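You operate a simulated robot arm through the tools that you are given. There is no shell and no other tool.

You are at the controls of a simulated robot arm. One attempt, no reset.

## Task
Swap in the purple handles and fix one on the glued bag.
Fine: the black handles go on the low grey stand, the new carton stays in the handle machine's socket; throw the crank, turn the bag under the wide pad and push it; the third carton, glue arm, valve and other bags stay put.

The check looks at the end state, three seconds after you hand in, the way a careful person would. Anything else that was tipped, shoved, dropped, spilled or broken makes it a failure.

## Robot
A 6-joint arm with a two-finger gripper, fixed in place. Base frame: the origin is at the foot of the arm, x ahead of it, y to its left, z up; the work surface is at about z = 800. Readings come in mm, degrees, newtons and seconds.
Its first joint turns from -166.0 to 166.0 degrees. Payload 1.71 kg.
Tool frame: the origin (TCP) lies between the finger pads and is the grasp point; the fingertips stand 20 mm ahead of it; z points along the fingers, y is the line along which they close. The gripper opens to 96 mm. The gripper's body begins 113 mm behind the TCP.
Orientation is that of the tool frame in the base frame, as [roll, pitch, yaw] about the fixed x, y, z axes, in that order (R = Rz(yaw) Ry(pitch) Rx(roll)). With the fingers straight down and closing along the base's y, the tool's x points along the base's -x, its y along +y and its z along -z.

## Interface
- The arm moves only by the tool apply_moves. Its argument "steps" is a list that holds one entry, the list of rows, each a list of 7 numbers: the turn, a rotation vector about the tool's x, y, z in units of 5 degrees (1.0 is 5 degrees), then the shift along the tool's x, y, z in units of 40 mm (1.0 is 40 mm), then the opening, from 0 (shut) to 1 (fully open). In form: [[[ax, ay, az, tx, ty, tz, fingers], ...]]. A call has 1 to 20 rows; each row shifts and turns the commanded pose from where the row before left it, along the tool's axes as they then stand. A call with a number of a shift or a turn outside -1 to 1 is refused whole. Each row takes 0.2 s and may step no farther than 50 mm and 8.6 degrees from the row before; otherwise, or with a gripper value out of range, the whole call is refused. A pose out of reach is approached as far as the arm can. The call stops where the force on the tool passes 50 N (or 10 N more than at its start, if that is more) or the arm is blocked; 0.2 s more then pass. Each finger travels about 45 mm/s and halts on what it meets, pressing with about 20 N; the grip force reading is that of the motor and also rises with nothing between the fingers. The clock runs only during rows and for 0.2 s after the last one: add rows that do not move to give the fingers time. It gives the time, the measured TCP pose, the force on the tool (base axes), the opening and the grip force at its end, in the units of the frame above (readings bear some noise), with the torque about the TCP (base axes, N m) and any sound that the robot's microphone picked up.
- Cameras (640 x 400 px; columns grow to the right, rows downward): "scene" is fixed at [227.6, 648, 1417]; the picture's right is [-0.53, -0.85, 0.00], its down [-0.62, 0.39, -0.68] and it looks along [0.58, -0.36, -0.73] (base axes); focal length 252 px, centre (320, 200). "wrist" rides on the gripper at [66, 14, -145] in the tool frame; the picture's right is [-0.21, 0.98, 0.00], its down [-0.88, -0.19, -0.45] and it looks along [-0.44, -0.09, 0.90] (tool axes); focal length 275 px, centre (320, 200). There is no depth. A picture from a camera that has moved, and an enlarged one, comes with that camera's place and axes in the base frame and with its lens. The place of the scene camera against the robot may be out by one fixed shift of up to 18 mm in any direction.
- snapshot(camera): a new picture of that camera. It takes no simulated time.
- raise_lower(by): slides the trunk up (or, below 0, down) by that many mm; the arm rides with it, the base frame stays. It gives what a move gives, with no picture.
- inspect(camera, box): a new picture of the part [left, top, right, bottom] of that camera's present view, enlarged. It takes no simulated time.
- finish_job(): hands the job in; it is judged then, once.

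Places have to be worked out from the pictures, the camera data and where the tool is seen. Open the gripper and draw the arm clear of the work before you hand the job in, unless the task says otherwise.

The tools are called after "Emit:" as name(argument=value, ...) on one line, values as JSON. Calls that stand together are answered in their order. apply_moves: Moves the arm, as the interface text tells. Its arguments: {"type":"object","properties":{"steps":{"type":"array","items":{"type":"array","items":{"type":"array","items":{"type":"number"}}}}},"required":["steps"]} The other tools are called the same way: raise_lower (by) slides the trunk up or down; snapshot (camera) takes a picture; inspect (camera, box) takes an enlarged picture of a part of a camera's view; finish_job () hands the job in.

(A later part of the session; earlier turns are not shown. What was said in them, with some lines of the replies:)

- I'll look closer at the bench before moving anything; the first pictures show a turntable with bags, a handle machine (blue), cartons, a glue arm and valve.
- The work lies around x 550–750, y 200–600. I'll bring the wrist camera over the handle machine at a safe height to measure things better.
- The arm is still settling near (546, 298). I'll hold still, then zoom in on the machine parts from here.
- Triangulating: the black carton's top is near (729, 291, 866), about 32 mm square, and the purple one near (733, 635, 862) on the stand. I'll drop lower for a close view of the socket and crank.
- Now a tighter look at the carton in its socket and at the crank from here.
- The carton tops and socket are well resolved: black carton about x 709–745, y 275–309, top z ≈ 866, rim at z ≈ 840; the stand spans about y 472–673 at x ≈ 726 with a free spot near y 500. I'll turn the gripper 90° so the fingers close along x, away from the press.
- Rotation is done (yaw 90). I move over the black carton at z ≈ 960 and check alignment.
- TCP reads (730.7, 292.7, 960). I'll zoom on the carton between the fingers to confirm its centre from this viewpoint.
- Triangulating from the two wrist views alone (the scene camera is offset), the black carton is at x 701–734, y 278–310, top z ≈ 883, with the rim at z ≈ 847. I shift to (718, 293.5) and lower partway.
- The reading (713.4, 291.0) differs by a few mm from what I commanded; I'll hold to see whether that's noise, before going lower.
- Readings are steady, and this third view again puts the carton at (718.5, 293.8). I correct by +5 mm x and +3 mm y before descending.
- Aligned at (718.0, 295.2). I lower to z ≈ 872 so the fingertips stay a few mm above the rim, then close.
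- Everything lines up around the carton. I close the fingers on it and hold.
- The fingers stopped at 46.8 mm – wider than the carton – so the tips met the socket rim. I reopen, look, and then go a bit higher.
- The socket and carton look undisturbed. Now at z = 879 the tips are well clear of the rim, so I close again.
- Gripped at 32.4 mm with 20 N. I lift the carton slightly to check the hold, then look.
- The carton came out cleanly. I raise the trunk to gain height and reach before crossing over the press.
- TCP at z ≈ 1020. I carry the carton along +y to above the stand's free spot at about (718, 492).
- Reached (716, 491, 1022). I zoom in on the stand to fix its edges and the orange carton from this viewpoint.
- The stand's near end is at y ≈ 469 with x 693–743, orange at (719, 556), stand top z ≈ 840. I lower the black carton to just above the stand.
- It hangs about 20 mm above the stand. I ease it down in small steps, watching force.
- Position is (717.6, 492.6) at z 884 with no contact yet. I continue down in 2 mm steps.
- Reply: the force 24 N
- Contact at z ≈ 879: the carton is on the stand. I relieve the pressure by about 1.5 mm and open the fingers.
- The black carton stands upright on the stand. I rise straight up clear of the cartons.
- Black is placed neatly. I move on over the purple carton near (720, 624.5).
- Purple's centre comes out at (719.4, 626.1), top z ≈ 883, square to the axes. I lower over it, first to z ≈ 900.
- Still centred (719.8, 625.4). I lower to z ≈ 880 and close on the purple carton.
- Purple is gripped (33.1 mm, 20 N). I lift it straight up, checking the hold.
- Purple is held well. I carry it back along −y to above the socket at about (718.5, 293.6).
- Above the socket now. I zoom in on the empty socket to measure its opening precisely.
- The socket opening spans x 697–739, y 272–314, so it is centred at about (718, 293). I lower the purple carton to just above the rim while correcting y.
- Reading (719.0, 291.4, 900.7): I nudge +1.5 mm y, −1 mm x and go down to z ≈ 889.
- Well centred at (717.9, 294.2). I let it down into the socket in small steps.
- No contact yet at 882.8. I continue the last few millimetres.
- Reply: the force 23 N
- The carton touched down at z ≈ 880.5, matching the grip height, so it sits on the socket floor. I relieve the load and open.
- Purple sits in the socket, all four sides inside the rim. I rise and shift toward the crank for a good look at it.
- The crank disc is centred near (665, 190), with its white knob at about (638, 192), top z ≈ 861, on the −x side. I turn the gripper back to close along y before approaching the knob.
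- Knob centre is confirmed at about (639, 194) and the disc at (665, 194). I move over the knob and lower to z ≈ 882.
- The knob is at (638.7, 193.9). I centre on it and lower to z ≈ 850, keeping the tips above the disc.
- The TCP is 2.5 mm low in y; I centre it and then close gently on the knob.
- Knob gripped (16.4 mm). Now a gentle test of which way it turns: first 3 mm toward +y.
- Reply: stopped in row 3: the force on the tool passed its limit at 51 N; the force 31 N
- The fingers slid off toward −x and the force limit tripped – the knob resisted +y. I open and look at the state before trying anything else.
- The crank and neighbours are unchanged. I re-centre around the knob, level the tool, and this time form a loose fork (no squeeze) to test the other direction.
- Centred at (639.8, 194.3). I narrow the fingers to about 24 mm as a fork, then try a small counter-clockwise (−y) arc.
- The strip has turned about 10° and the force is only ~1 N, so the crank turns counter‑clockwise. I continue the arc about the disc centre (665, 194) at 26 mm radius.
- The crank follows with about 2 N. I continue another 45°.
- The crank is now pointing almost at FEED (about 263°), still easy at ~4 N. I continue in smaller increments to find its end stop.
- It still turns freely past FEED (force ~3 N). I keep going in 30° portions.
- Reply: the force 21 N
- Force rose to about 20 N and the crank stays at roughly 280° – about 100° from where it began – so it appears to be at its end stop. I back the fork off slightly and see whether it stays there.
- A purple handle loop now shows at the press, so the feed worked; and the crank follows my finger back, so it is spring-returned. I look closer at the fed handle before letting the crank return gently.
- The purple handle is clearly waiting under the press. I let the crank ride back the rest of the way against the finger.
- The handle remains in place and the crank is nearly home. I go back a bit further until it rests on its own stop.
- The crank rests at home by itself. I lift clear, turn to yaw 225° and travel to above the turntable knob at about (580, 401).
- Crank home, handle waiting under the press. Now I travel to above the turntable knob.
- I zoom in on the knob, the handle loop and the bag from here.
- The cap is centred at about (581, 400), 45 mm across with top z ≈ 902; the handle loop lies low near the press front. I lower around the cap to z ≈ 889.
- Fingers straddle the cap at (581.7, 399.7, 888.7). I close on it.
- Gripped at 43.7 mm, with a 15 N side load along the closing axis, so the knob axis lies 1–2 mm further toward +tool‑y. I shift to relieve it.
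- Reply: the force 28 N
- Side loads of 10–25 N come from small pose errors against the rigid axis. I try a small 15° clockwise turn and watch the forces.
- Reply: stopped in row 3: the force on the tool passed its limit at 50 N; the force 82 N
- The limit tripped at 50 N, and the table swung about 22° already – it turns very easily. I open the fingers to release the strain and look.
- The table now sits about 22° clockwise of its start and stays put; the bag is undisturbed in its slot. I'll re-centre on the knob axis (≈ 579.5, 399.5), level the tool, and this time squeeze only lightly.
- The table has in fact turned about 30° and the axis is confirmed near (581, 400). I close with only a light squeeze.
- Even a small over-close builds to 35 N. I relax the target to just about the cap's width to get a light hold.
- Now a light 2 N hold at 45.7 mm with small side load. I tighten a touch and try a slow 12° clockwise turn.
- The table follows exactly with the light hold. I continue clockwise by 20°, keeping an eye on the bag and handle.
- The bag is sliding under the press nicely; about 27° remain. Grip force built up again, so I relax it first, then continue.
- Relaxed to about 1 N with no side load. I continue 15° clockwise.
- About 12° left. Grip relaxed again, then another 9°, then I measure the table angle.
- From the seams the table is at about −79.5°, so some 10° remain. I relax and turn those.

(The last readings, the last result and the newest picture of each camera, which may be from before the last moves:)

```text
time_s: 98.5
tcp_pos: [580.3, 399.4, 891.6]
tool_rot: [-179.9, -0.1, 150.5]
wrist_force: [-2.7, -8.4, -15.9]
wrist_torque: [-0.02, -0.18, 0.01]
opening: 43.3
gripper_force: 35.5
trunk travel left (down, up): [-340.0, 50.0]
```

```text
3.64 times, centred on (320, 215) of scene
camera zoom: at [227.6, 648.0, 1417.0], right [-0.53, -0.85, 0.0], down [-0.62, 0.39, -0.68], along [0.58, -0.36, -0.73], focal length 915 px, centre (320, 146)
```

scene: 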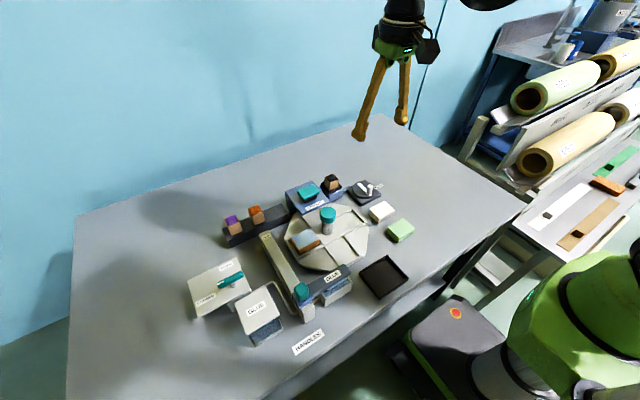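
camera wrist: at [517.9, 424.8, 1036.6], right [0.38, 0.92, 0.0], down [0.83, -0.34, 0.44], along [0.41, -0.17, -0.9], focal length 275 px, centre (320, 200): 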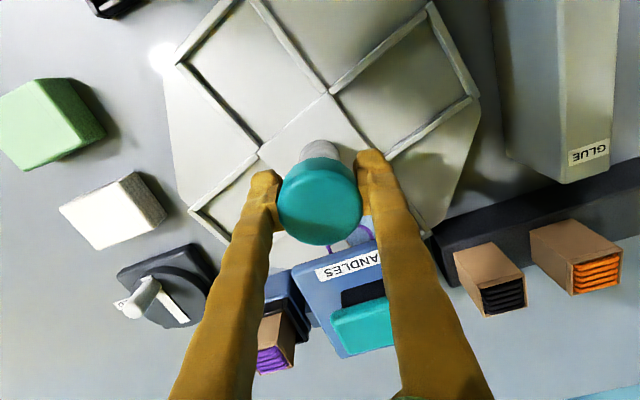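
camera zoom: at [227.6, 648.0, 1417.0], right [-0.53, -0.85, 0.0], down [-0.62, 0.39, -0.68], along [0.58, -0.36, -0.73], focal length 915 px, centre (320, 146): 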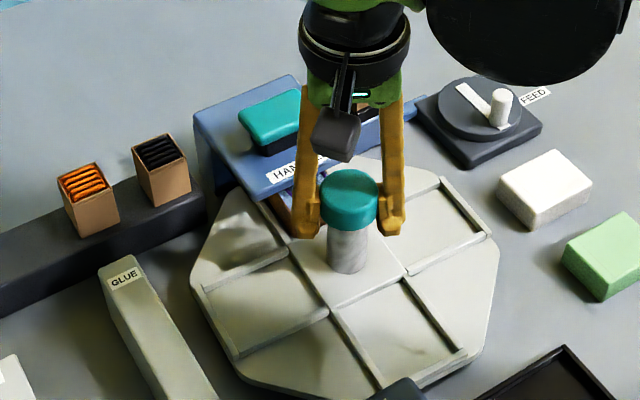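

Seams now read within about 1° of −90°, so the bag is square under the press. I release the knob gently and rise.

Emit:
apply_moves(steps=[[[0, 0, 0, 0, 0, 0, 0.45], [0, 0, 0, 0, 0, 0, 0.46], [0, 0, 0, 0, 0, 0, 0.5], [0, 0, 0, 0, 0, 0, 0.6], [0, 0, 0, 0, 0, 0, 0.65], [0, 0, 0, 0, 0, 0, 0.65]]])

Emit:
apply_moves(steps=[[[0, 0, 0, 0, 0, -0.4, 0.65], [0, 0, 0, 0, 0, -0.8, 0.65], [0, 0, 0, 0, 0, -0.9, 0.65], [0, 0, 0, 0, 0, -0.9, 0.65], [0, 0, 0, 0, 0, 0, 0.65], [0, 0, 0, 0, 0, 0, 0.65]]])

Emit:
snapshot(camera="wrist")

Emit:
inspect(camera="scene", box=[250, 160, 390, 270])

```text
time_s: 99.9
tcp_pos: [581.0, 399.3, 890.6]
tool_rot: [180.0, -0.1, 150.5]
wrist_force: [-0.6, -0.1, -0.7]
wrist_torque: [-0.01, 0.02, 0.0]
opening: 62.4
gripper_force: 0.0
trunk travel left (down, up): [-340.0, 50.0]
```

```text
time_s: 101.3
tcp_pos: [579.9, 401.1, 1013.7]
tool_rot: [-179.9, -0.1, 150.6]
wrist_force: [-0.5, -0.1, -0.3]
wrist_torque: [-0.03, 0.01, 0.0]
opening: 62.4
gripper_force: 0.0
trunk travel left (down, up): [-340.0, 50.0]
```

```text
taken
camera wrist: at [529.1, 443.9, 1157.9], right [0.66, 0.75, 0.0], down [0.67, -0.59, 0.44], along [0.33, -0.29, -0.9], focal length 275 px, centre (320, 200)
```

wrist: 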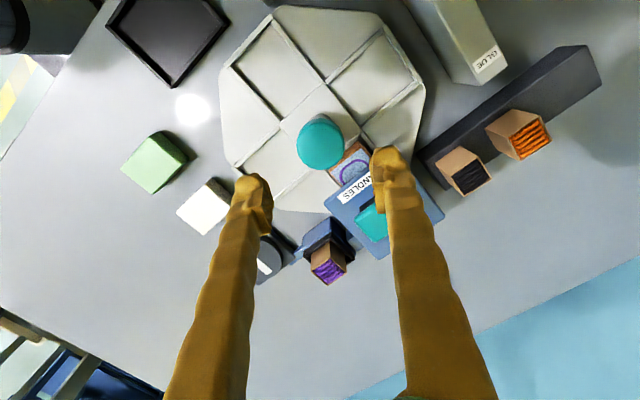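

```text
3.64 times, centred on (320, 215) of scene
camera zoom: at [227.6, 648.0, 1417.0], right [-0.53, -0.85, 0.0], down [-0.62, 0.39, -0.68], along [0.58, -0.36, -0.73], focal length 915 px, centre (320, 146)
```

zoom: 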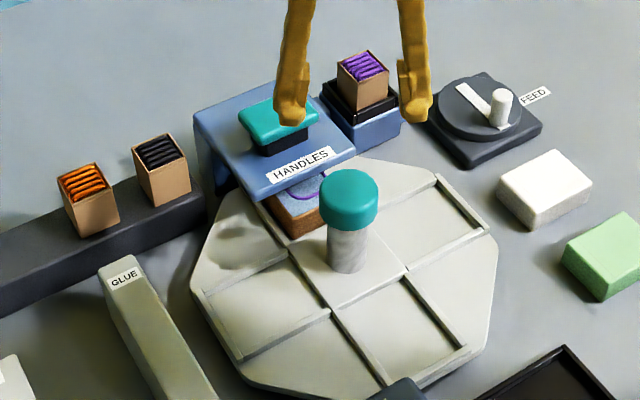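

The bag sits under the press with the purple loop over it. I zoom in to check its alignment and to place the pad.

Emit:
inspect(camera="wrist", box=[280, 100, 460, 270])

Emit:
inspect(camera="scene", box=[280, 175, 350, 230])

```text
2.35 times, centred on (370, 185) of wrist
camera zoom: at [529.1, 443.9, 1157.9], right [0.66, 0.75, 0.0], down [0.67, -0.59, 0.44], along [0.33, -0.29, -0.9], focal length 648 px, centre (202, 235)
```

zoom: 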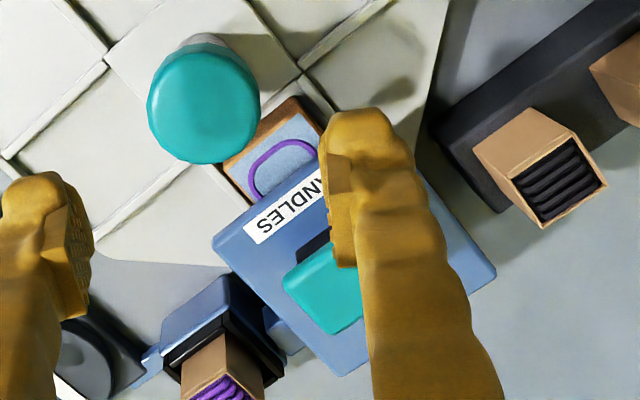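

```text
7.27 times, centred on (315, 202) of scene
camera zoom: at [227.6, 648.0, 1417.0], right [-0.53, -0.85, 0.0], down [-0.62, 0.39, -0.68], along [0.58, -0.36, -0.73], focal length 1830 px, centre (356, 182)
```

zoom: 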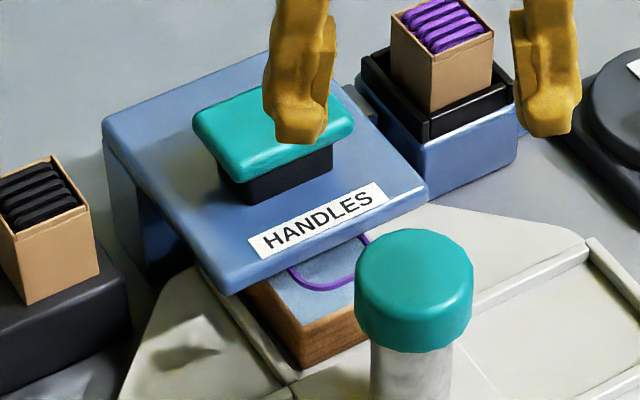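

I turn back to yaw 180 so the pad shows between the fingers.

Emit:
apply_moves(steps=[[[0, 0, -1, 0, 0, 0, 0.8], [0, 0, -1, 0, 0, 0, 0.8], [0, 0, -1, 0, 0, 0, 0.8], [0, 0, -1, 0, 0, 0, 0.8], [0, 0, -1, 0, 0, 0, 0.8], [0, 0, -0.9, 0, 0, 0, 0.8], [0, 0, 0, 0, 0, 0, 0.8], [0, 0, 0, 0, 0, 0, 0.8]]])

Emit:
inspect(camera="wrist", box=[240, 100, 420, 260])

```text
time_s: 103.1
tcp_pos: [580.3, 399.6, 1012.2]
tool_rot: [180.0, 0.0, -179.9]
wrist_force: [-0.2, 0.1, -0.8]
wrist_torque: [0.01, 0.0, -0.01]
opening: 76.6
gripper_force: 0.1
trunk travel left (down, up): [-340.0, 50.0]
```

```text
2.50 times, centred on (330, 180) of wrist
camera zoom: at [515.4, 413.4, 1156.6], right [0.2, 0.98, 0.0], down [0.88, -0.18, 0.44], along [0.43, -0.09, -0.9], focal length 688 px, centre (295, 250)
```

zoom: 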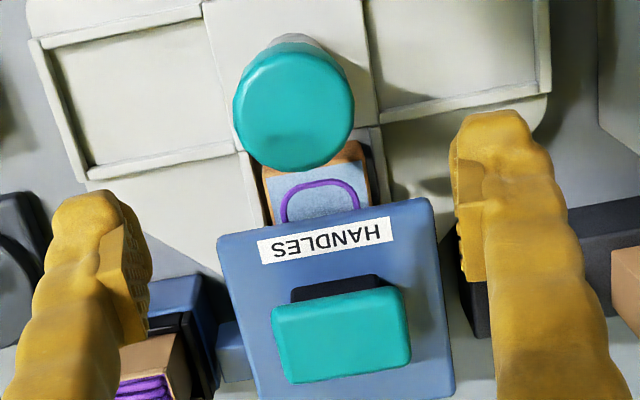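

Combining views, the pad top is centred near (682, 399) at z ≈ 907. I close the fingers and move above it.

Emit:
apply_moves(steps=[[[0, 0, 0, -0.5, 0, 0, 0.5], [0, 0, 0, -0.7, 0, 0, 0.2], [0, 0, 0, -0.7, 0, 0.2, 0], [0, 0, 0, -0.64, 0, 0.4, 0], [0, 0, 0, 0, 0, 0.5, 0], [0, 0, 0, 0, 0, 0, 0], [0, 0, 0, 0, 0, 0, 0], [0, 0, 0, 0, 0, 0, 0]]])

Emit:
snapshot(camera="wrist")

Emit:
inspect(camera="scene", box=[270, 150, 370, 230])

```text
time_s: 104.9
tcp_pos: [680.8, 398.6, 965.0]
tool_rot: [-180.0, -0.1, -180.0]
wrist_force: [0.1, -1.0, 0.0]
wrist_torque: [-0.01, 0.0, 0.01]
opening: 0.0
gripper_force: 19.9
trunk travel left (down, up): [-340.0, 50.0]
```

```text
taken
camera wrist: at [615.7, 411.9, 1110.5], right [0.2, 0.98, 0.0], down [0.88, -0.18, 0.44], along [0.43, -0.09, -0.9], focal length 275 px, centre (320, 200)
```

wrist: 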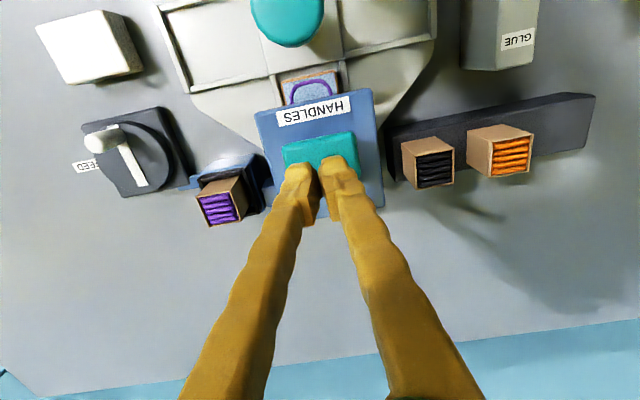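

```text
5.00 times, centred on (320, 190) of scene
camera zoom: at [227.6, 648.0, 1417.0], right [-0.53, -0.85, 0.0], down [-0.62, 0.39, -0.68], along [0.58, -0.36, -0.73], focal length 1258 px, centre (320, 250)
```

zoom: 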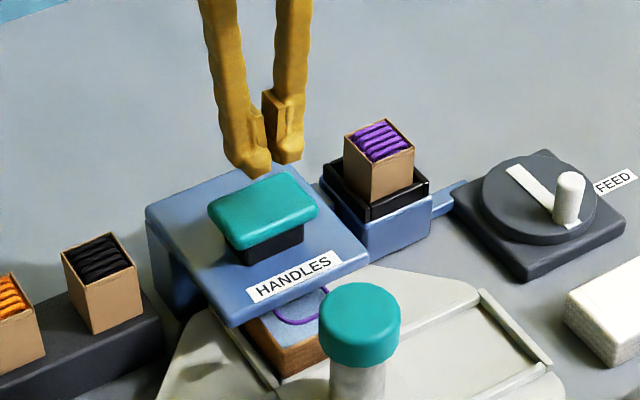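

The fingers hover over the pad. I zoom to confirm where on the pad they will land.

Emit:
inspect(camera="wrist", box=[240, 70, 400, 230])

Emit:
inspect(camera="scene", box=[295, 165, 345, 205])

```text
2.50 times, centred on (320, 150) of wrist
camera zoom: at [615.7, 411.9, 1110.5], right [0.2, 0.98, 0.0], down [0.88, -0.18, 0.44], along [0.43, -0.09, -0.9], focal length 688 px, centre (320, 325)
```

zoom: 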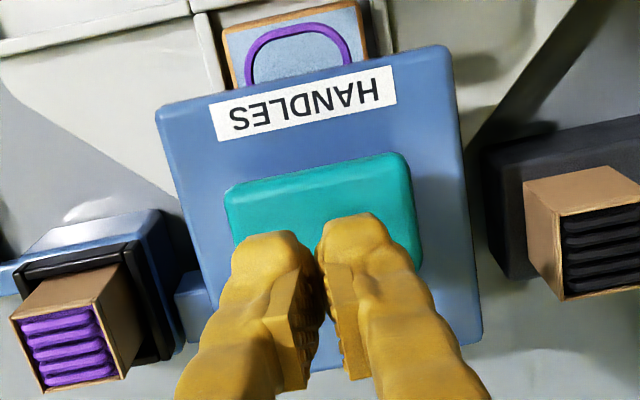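

```text
10.00 times, centred on (320, 185) of scene
camera zoom: at [227.6, 648.0, 1417.0], right [-0.53, -0.85, 0.0], down [-0.62, 0.39, -0.68], along [0.58, -0.36, -0.73], focal length 2516 px, centre (320, 350)
```

zoom: 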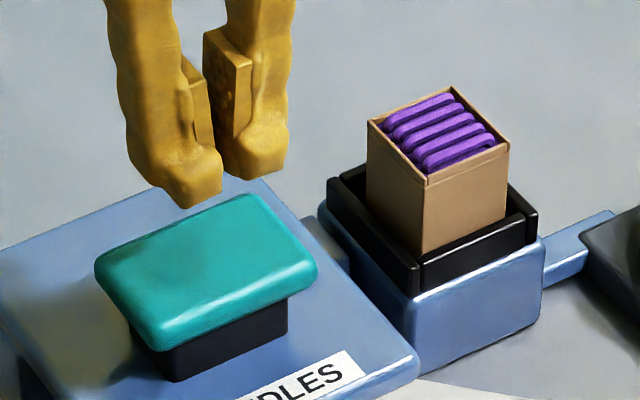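

The pad spans x 666–706, y 371–427, top z ≈ 902. I shift 5 mm to its centre and lower to just above it.

Emit:
apply_moves(steps=[[[0, 0, 0, -0.12, 0.01, 0.2, 0], [0, 0, 0, 0, 0, 0.4, 0], [0, 0, 0, 0, 0, 0.3, 0], [0, 0, 0, 0, 0, 0, 0], [0, 0, 0, 0, 0, 0, 0]]])

Emit:
inspect(camera="scene", box=[285, 165, 345, 215])

```text
time_s: 106.1
tcp_pos: [686.5, 401.3, 930.1]
tool_rot: [180.0, -0.1, -179.9]
wrist_force: [0.3, 0.9, 0.2]
wrist_torque: [-0.02, -0.03, 0.01]
opening: 0.0
gripper_force: 19.8
trunk travel left (down, up): [-340.0, 50.0]
```

```text
8.00 times, centred on (315, 190) of scene
camera zoom: at [227.6, 648.0, 1417.0], right [-0.53, -0.85, 0.0], down [-0.62, 0.39, -0.68], along [0.58, -0.36, -0.73], focal length 2013 px, centre (360, 280)
```

zoom: 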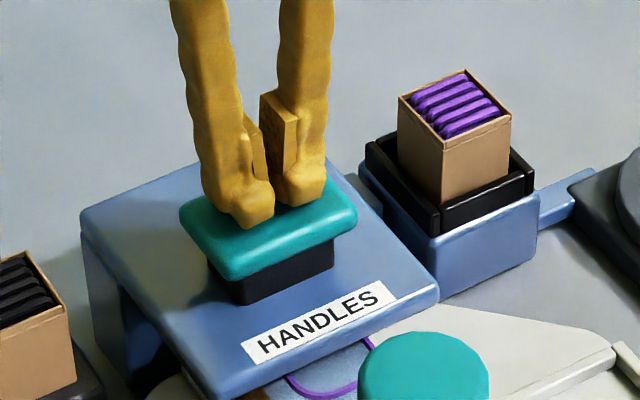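

Tips are just above the pad centre. I press down in small steps, watching force and sound.

Emit:
apply_moves(steps=[[[0, 0, 0, 0, 0, 0.12, 0], [0, 0, 0, 0, 0, 0.1, 0], [0, 0, 0, 0, 0, 0, 0]]])

Emit:
apply_moves(steps=[[[0, 0, 0, 0, 0, 0.1, 0], [0, 0, 0, 0, 0, 0, 0]]])

```text
time_s: 106.9
tcp_pos: [686.2, 398.9, 924.4]
tool_rot: [180.0, 0.0, -179.9]
wrist_force: [2.2, 0.0, 4.1]
wrist_torque: [0.0, -0.05, 0.01]
opening: 5.6
gripper_force: 29.5
trunk travel left (down, up): [-340.0, 50.0]
```

```text
time_s: 107.5
tcp_pos: [685.6, 400.6, 921.7]
tool_rot: [179.9, 0.0, -179.9]
wrist_force: [0.9, -4.2, 4.3]
wrist_torque: [-0.1, -0.03, 0.01]
opening: 5.9
gripper_force: 29.3
trunk travel left (down, up): [-340.0, 50.0]
```

Contact at z ≈ 924 with ~4 N of spring force. I keep pressing down.

Emit:
apply_moves(steps=[[[0, 0, 0, 0, 0, 0.1, 0], [0, 0, 0, 0, 0, 0.1, 0], [0, 0, 0, 0, 0, 0, 0]]])

Emit:
inspect(camera="scene", box=[285, 165, 345, 215])

```text
time_s: 108.3
tcp_pos: [686.4, 401.1, 912.8]
tool_rot: [179.9, 0.0, -179.9]
wrist_force: [5.6, 4.3, 8.0]
wrist_torque: [0.05, -0.1, -0.02]
opening: 6.1
gripper_force: 29.7
trunk travel left (down, up): [-340.0, 50.0]
heard: click
```

```text
8.00 times, centred on (315, 190) of scene
camera zoom: at [227.6, 648.0, 1417.0], right [-0.53, -0.85, 0.0], down [-0.62, 0.39, -0.68], along [0.58, -0.36, -0.73], focal length 2013 px, centre (360, 280)
```

zoom: 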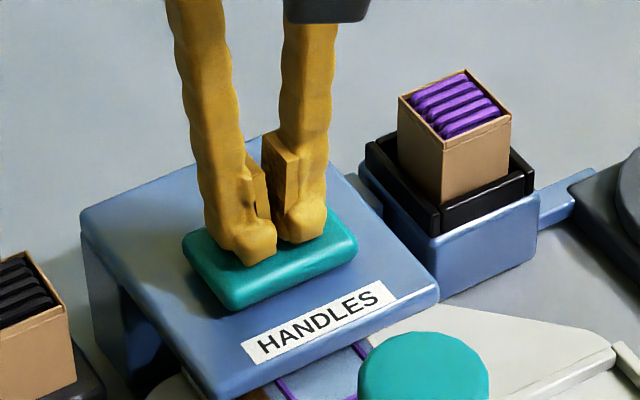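

A click sounded with the pad fully down – the handle is set. I retract straight up and inspect.

Emit:
apply_moves(steps=[[[0, 0, 0, 0, 0, -0.2, 0], [0, 0, 0, 0, 0, -0.3, 0], [0, 0, 0, 0, 0, -0.6, 0], [0, 0, 0, 0, 0, -0.8, 0], [0, 0, 0, 0, 0, -0.8, 0], [0, 0, 0, 0, 0, 0, 0], [0, 0, 0, 0, 0, 0, 0]]])

Emit:
inspect(camera="scene", box=[285, 165, 355, 235])

Emit:
snapshot(camera="wrist")

```text
time_s: 109.9
tcp_pos: [688.6, 400.4, 1022.8]
tool_rot: [179.9, -0.1, -180.0]
wrist_force: [0.4, 0.5, 0.0]
wrist_torque: [0.01, 0.03, 0.01]
opening: 0.1
gripper_force: 29.3
trunk travel left (down, up): [-340.0, 50.0]
```

```text
5.71 times, centred on (320, 200) of scene
camera zoom: at [227.6, 648.0, 1417.0], right [-0.53, -0.85, 0.0], down [-0.62, 0.39, -0.68], along [0.58, -0.36, -0.73], focal length 1438 px, centre (320, 200)
```

zoom: 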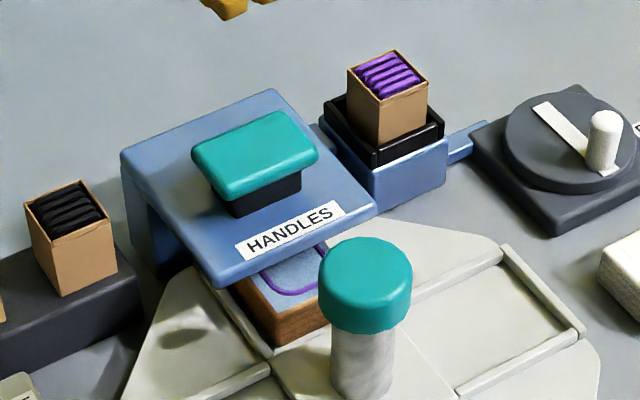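

```text
taken
camera wrist: at [623.7, 414.1, 1167.3], right [0.2, 0.98, 0.0], down [0.88, -0.18, 0.44], along [0.43, -0.09, -0.9], focal length 275 px, centre (320, 200)
```

wrist: 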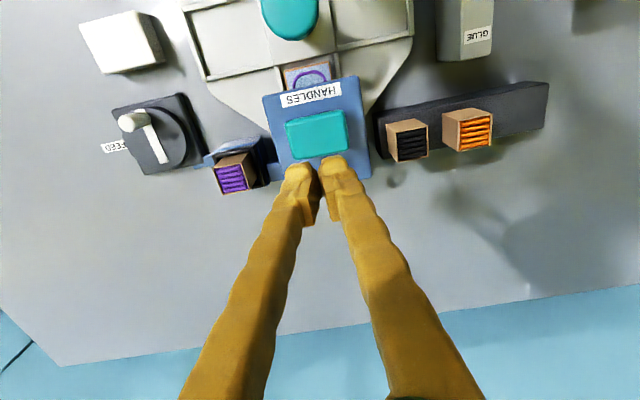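

The pad has sprung back and the purple loop now lies on the bag. I open the gripper and draw the arm back toward its starting area, well above the work.

Emit:
apply_moves(steps=[[[0, 0, 0, 0, 0, -0.5, 0.3], [0, 0, 0, 0.5, 0, -0.5, 0.6], [0, 0, 0, 0.8, 0, -0.3, 0.9], [0, 0, 0, 0.9, 0, -0.3, 1], [0, 0, 0, 0.9, 0, -0.3, 1], [0, 0, 0, 0.9, 0, -0.3, 1], [0, 0, 0, 0.9, 0, -0.3, 1], [0, 0, 0, 0.6, 0, -0.2, 1], [0, 0, 0, 0, 0, 0, 1], [0, 0, 0, 0, 0, 0, 1]]])

Emit:
snapshot(camera="scene")

Emit:
snapshot(camera="wrist")

Emit:
inspect(camera="scene", box=[190, 160, 430, 320])

Emit:
inspect(camera="wrist", box=[240, 100, 460, 270])

```text
time_s: 112.1
tcp_pos: [464.9, 403.6, 1126.4]
tool_rot: [179.9, -0.2, -179.8]
wrist_force: [-0.2, 0.5, 0.2]
wrist_torque: [-0.01, 0.02, -0.01]
opening: 95.9
gripper_force: 0.1
trunk travel left (down, up): [-340.0, 50.0]
```

```text
taken
```

scene: 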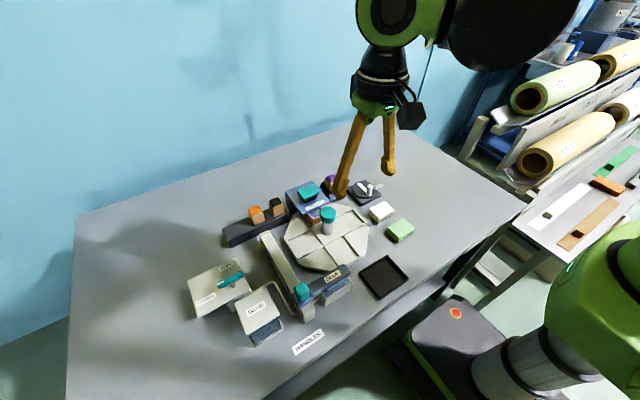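

```text
taken
camera wrist: at [399.3, 416.0, 1271.1], right [0.2, 0.98, 0.0], down [0.88, -0.18, 0.44], along [0.43, -0.09, -0.9], focal length 275 px, centre (320, 200)
```

wrist: 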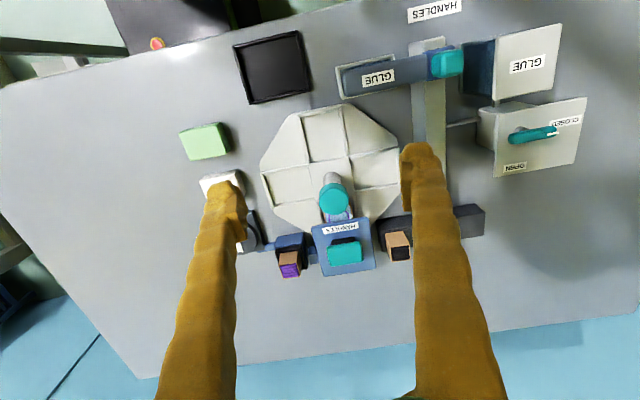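

```text
2.50 times, centred on (310, 240) of scene
camera zoom: at [227.6, 648.0, 1417.0], right [-0.53, -0.85, 0.0], down [-0.62, 0.39, -0.68], along [0.58, -0.36, -0.73], focal length 629 px, centre (345, 100)
```

zoom: 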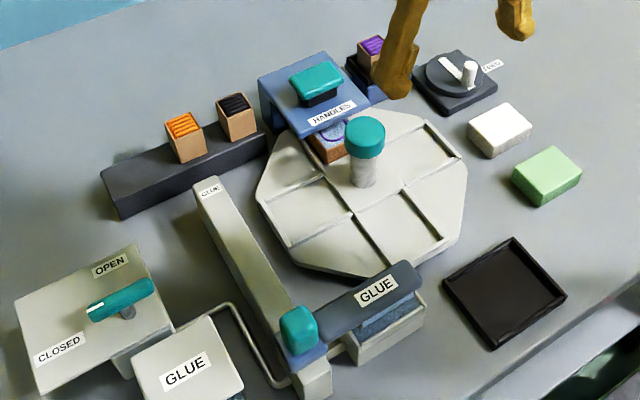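

```text
2.35 times, centred on (350, 185) of wrist
camera zoom: at [399.3, 416.0, 1271.1], right [0.2, 0.98, 0.0], down [0.88, -0.18, 0.44], along [0.43, -0.09, -0.9], focal length 648 px, centre (249, 235)
```

zoom: 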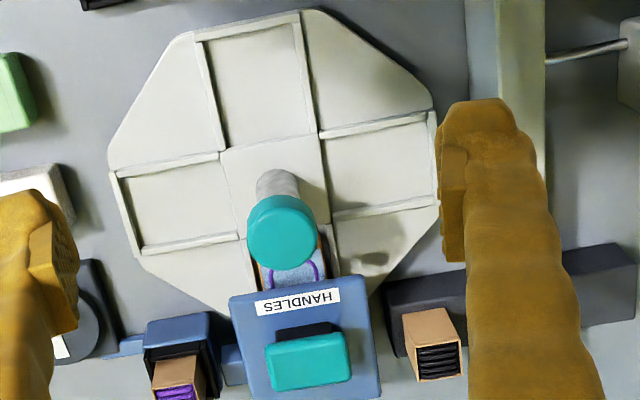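

Everything looks in place: table square, glue arm, valve, orange carton and other bags unmoved. One last close look at the bag with its handle and the cartons.

Emit:
inspect(camera="scene", box=[290, 195, 345, 235])

Emit:
inspect(camera="scene", box=[220, 170, 400, 260])

```text
10.00 times, centred on (318, 215) of scene
camera zoom: at [227.6, 648.0, 1417.0], right [-0.53, -0.85, 0.0], down [-0.62, 0.39, -0.68], along [0.58, -0.36, -0.73], focal length 2516 px, centre (345, 50)
```

zoom: 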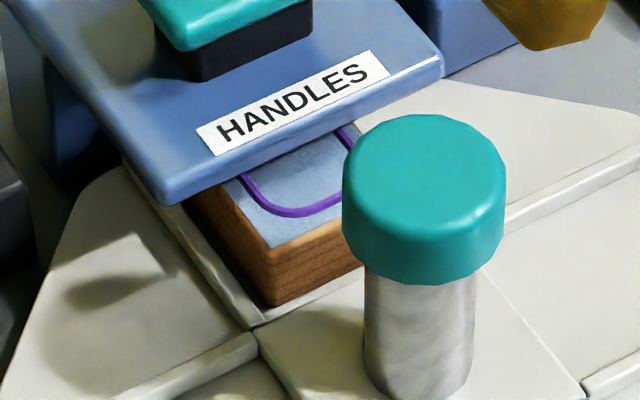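

```text
3.56 times, centred on (310, 215) of scene
camera zoom: at [227.6, 648.0, 1417.0], right [-0.53, -0.85, 0.0], down [-0.62, 0.39, -0.68], along [0.58, -0.36, -0.73], focal length 895 px, centre (356, 147)
```

zoom: 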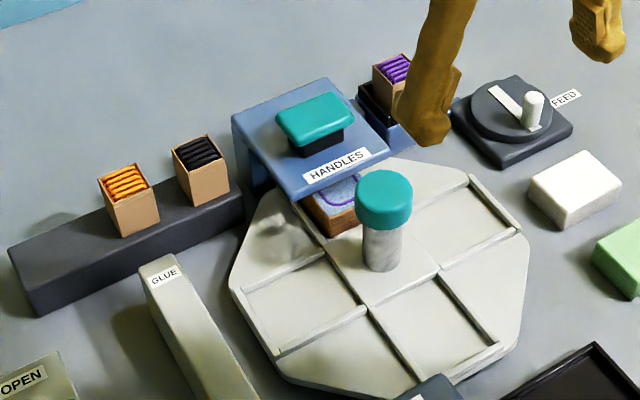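

The purple handle lies flat on the glued bag. The purple carton is in the socket, the black carton is on the stand, and the gripper is open and clear, so I hand the job in.

Emit:
finish_job()

```text
The job is handed in.
```

I swapped in the purple handles and fixed one on the glued bag, then handed the job in. The result of the check hasn't come back.

- **Cartons:** The black carton stands upright on the low grey stand, next to the orange one. The purple carton is in the handle machine's socket.
- **Crank:** I turned it until it stopped. A purple handle fed into the press, and the crank sprang back to its starting position.
- **Bag:** I turned it 90° so it sits squarely under the wide pad, and pressed the pad until it clicked. In the last pictures the purple handle lies flat on the bag.
- **Everything else:** The orange carton, glue arm, valve and the other bags look unmoved in the last pictures. The gripper is open and the arm is clear of the work.

Two grips tripped the 50 N force limit, one on the crank knob and one on the turntable knob. On the turntable, the table swung roughly 25–30° before I eased off. I saw no damage and nothing knocked out of place from either.
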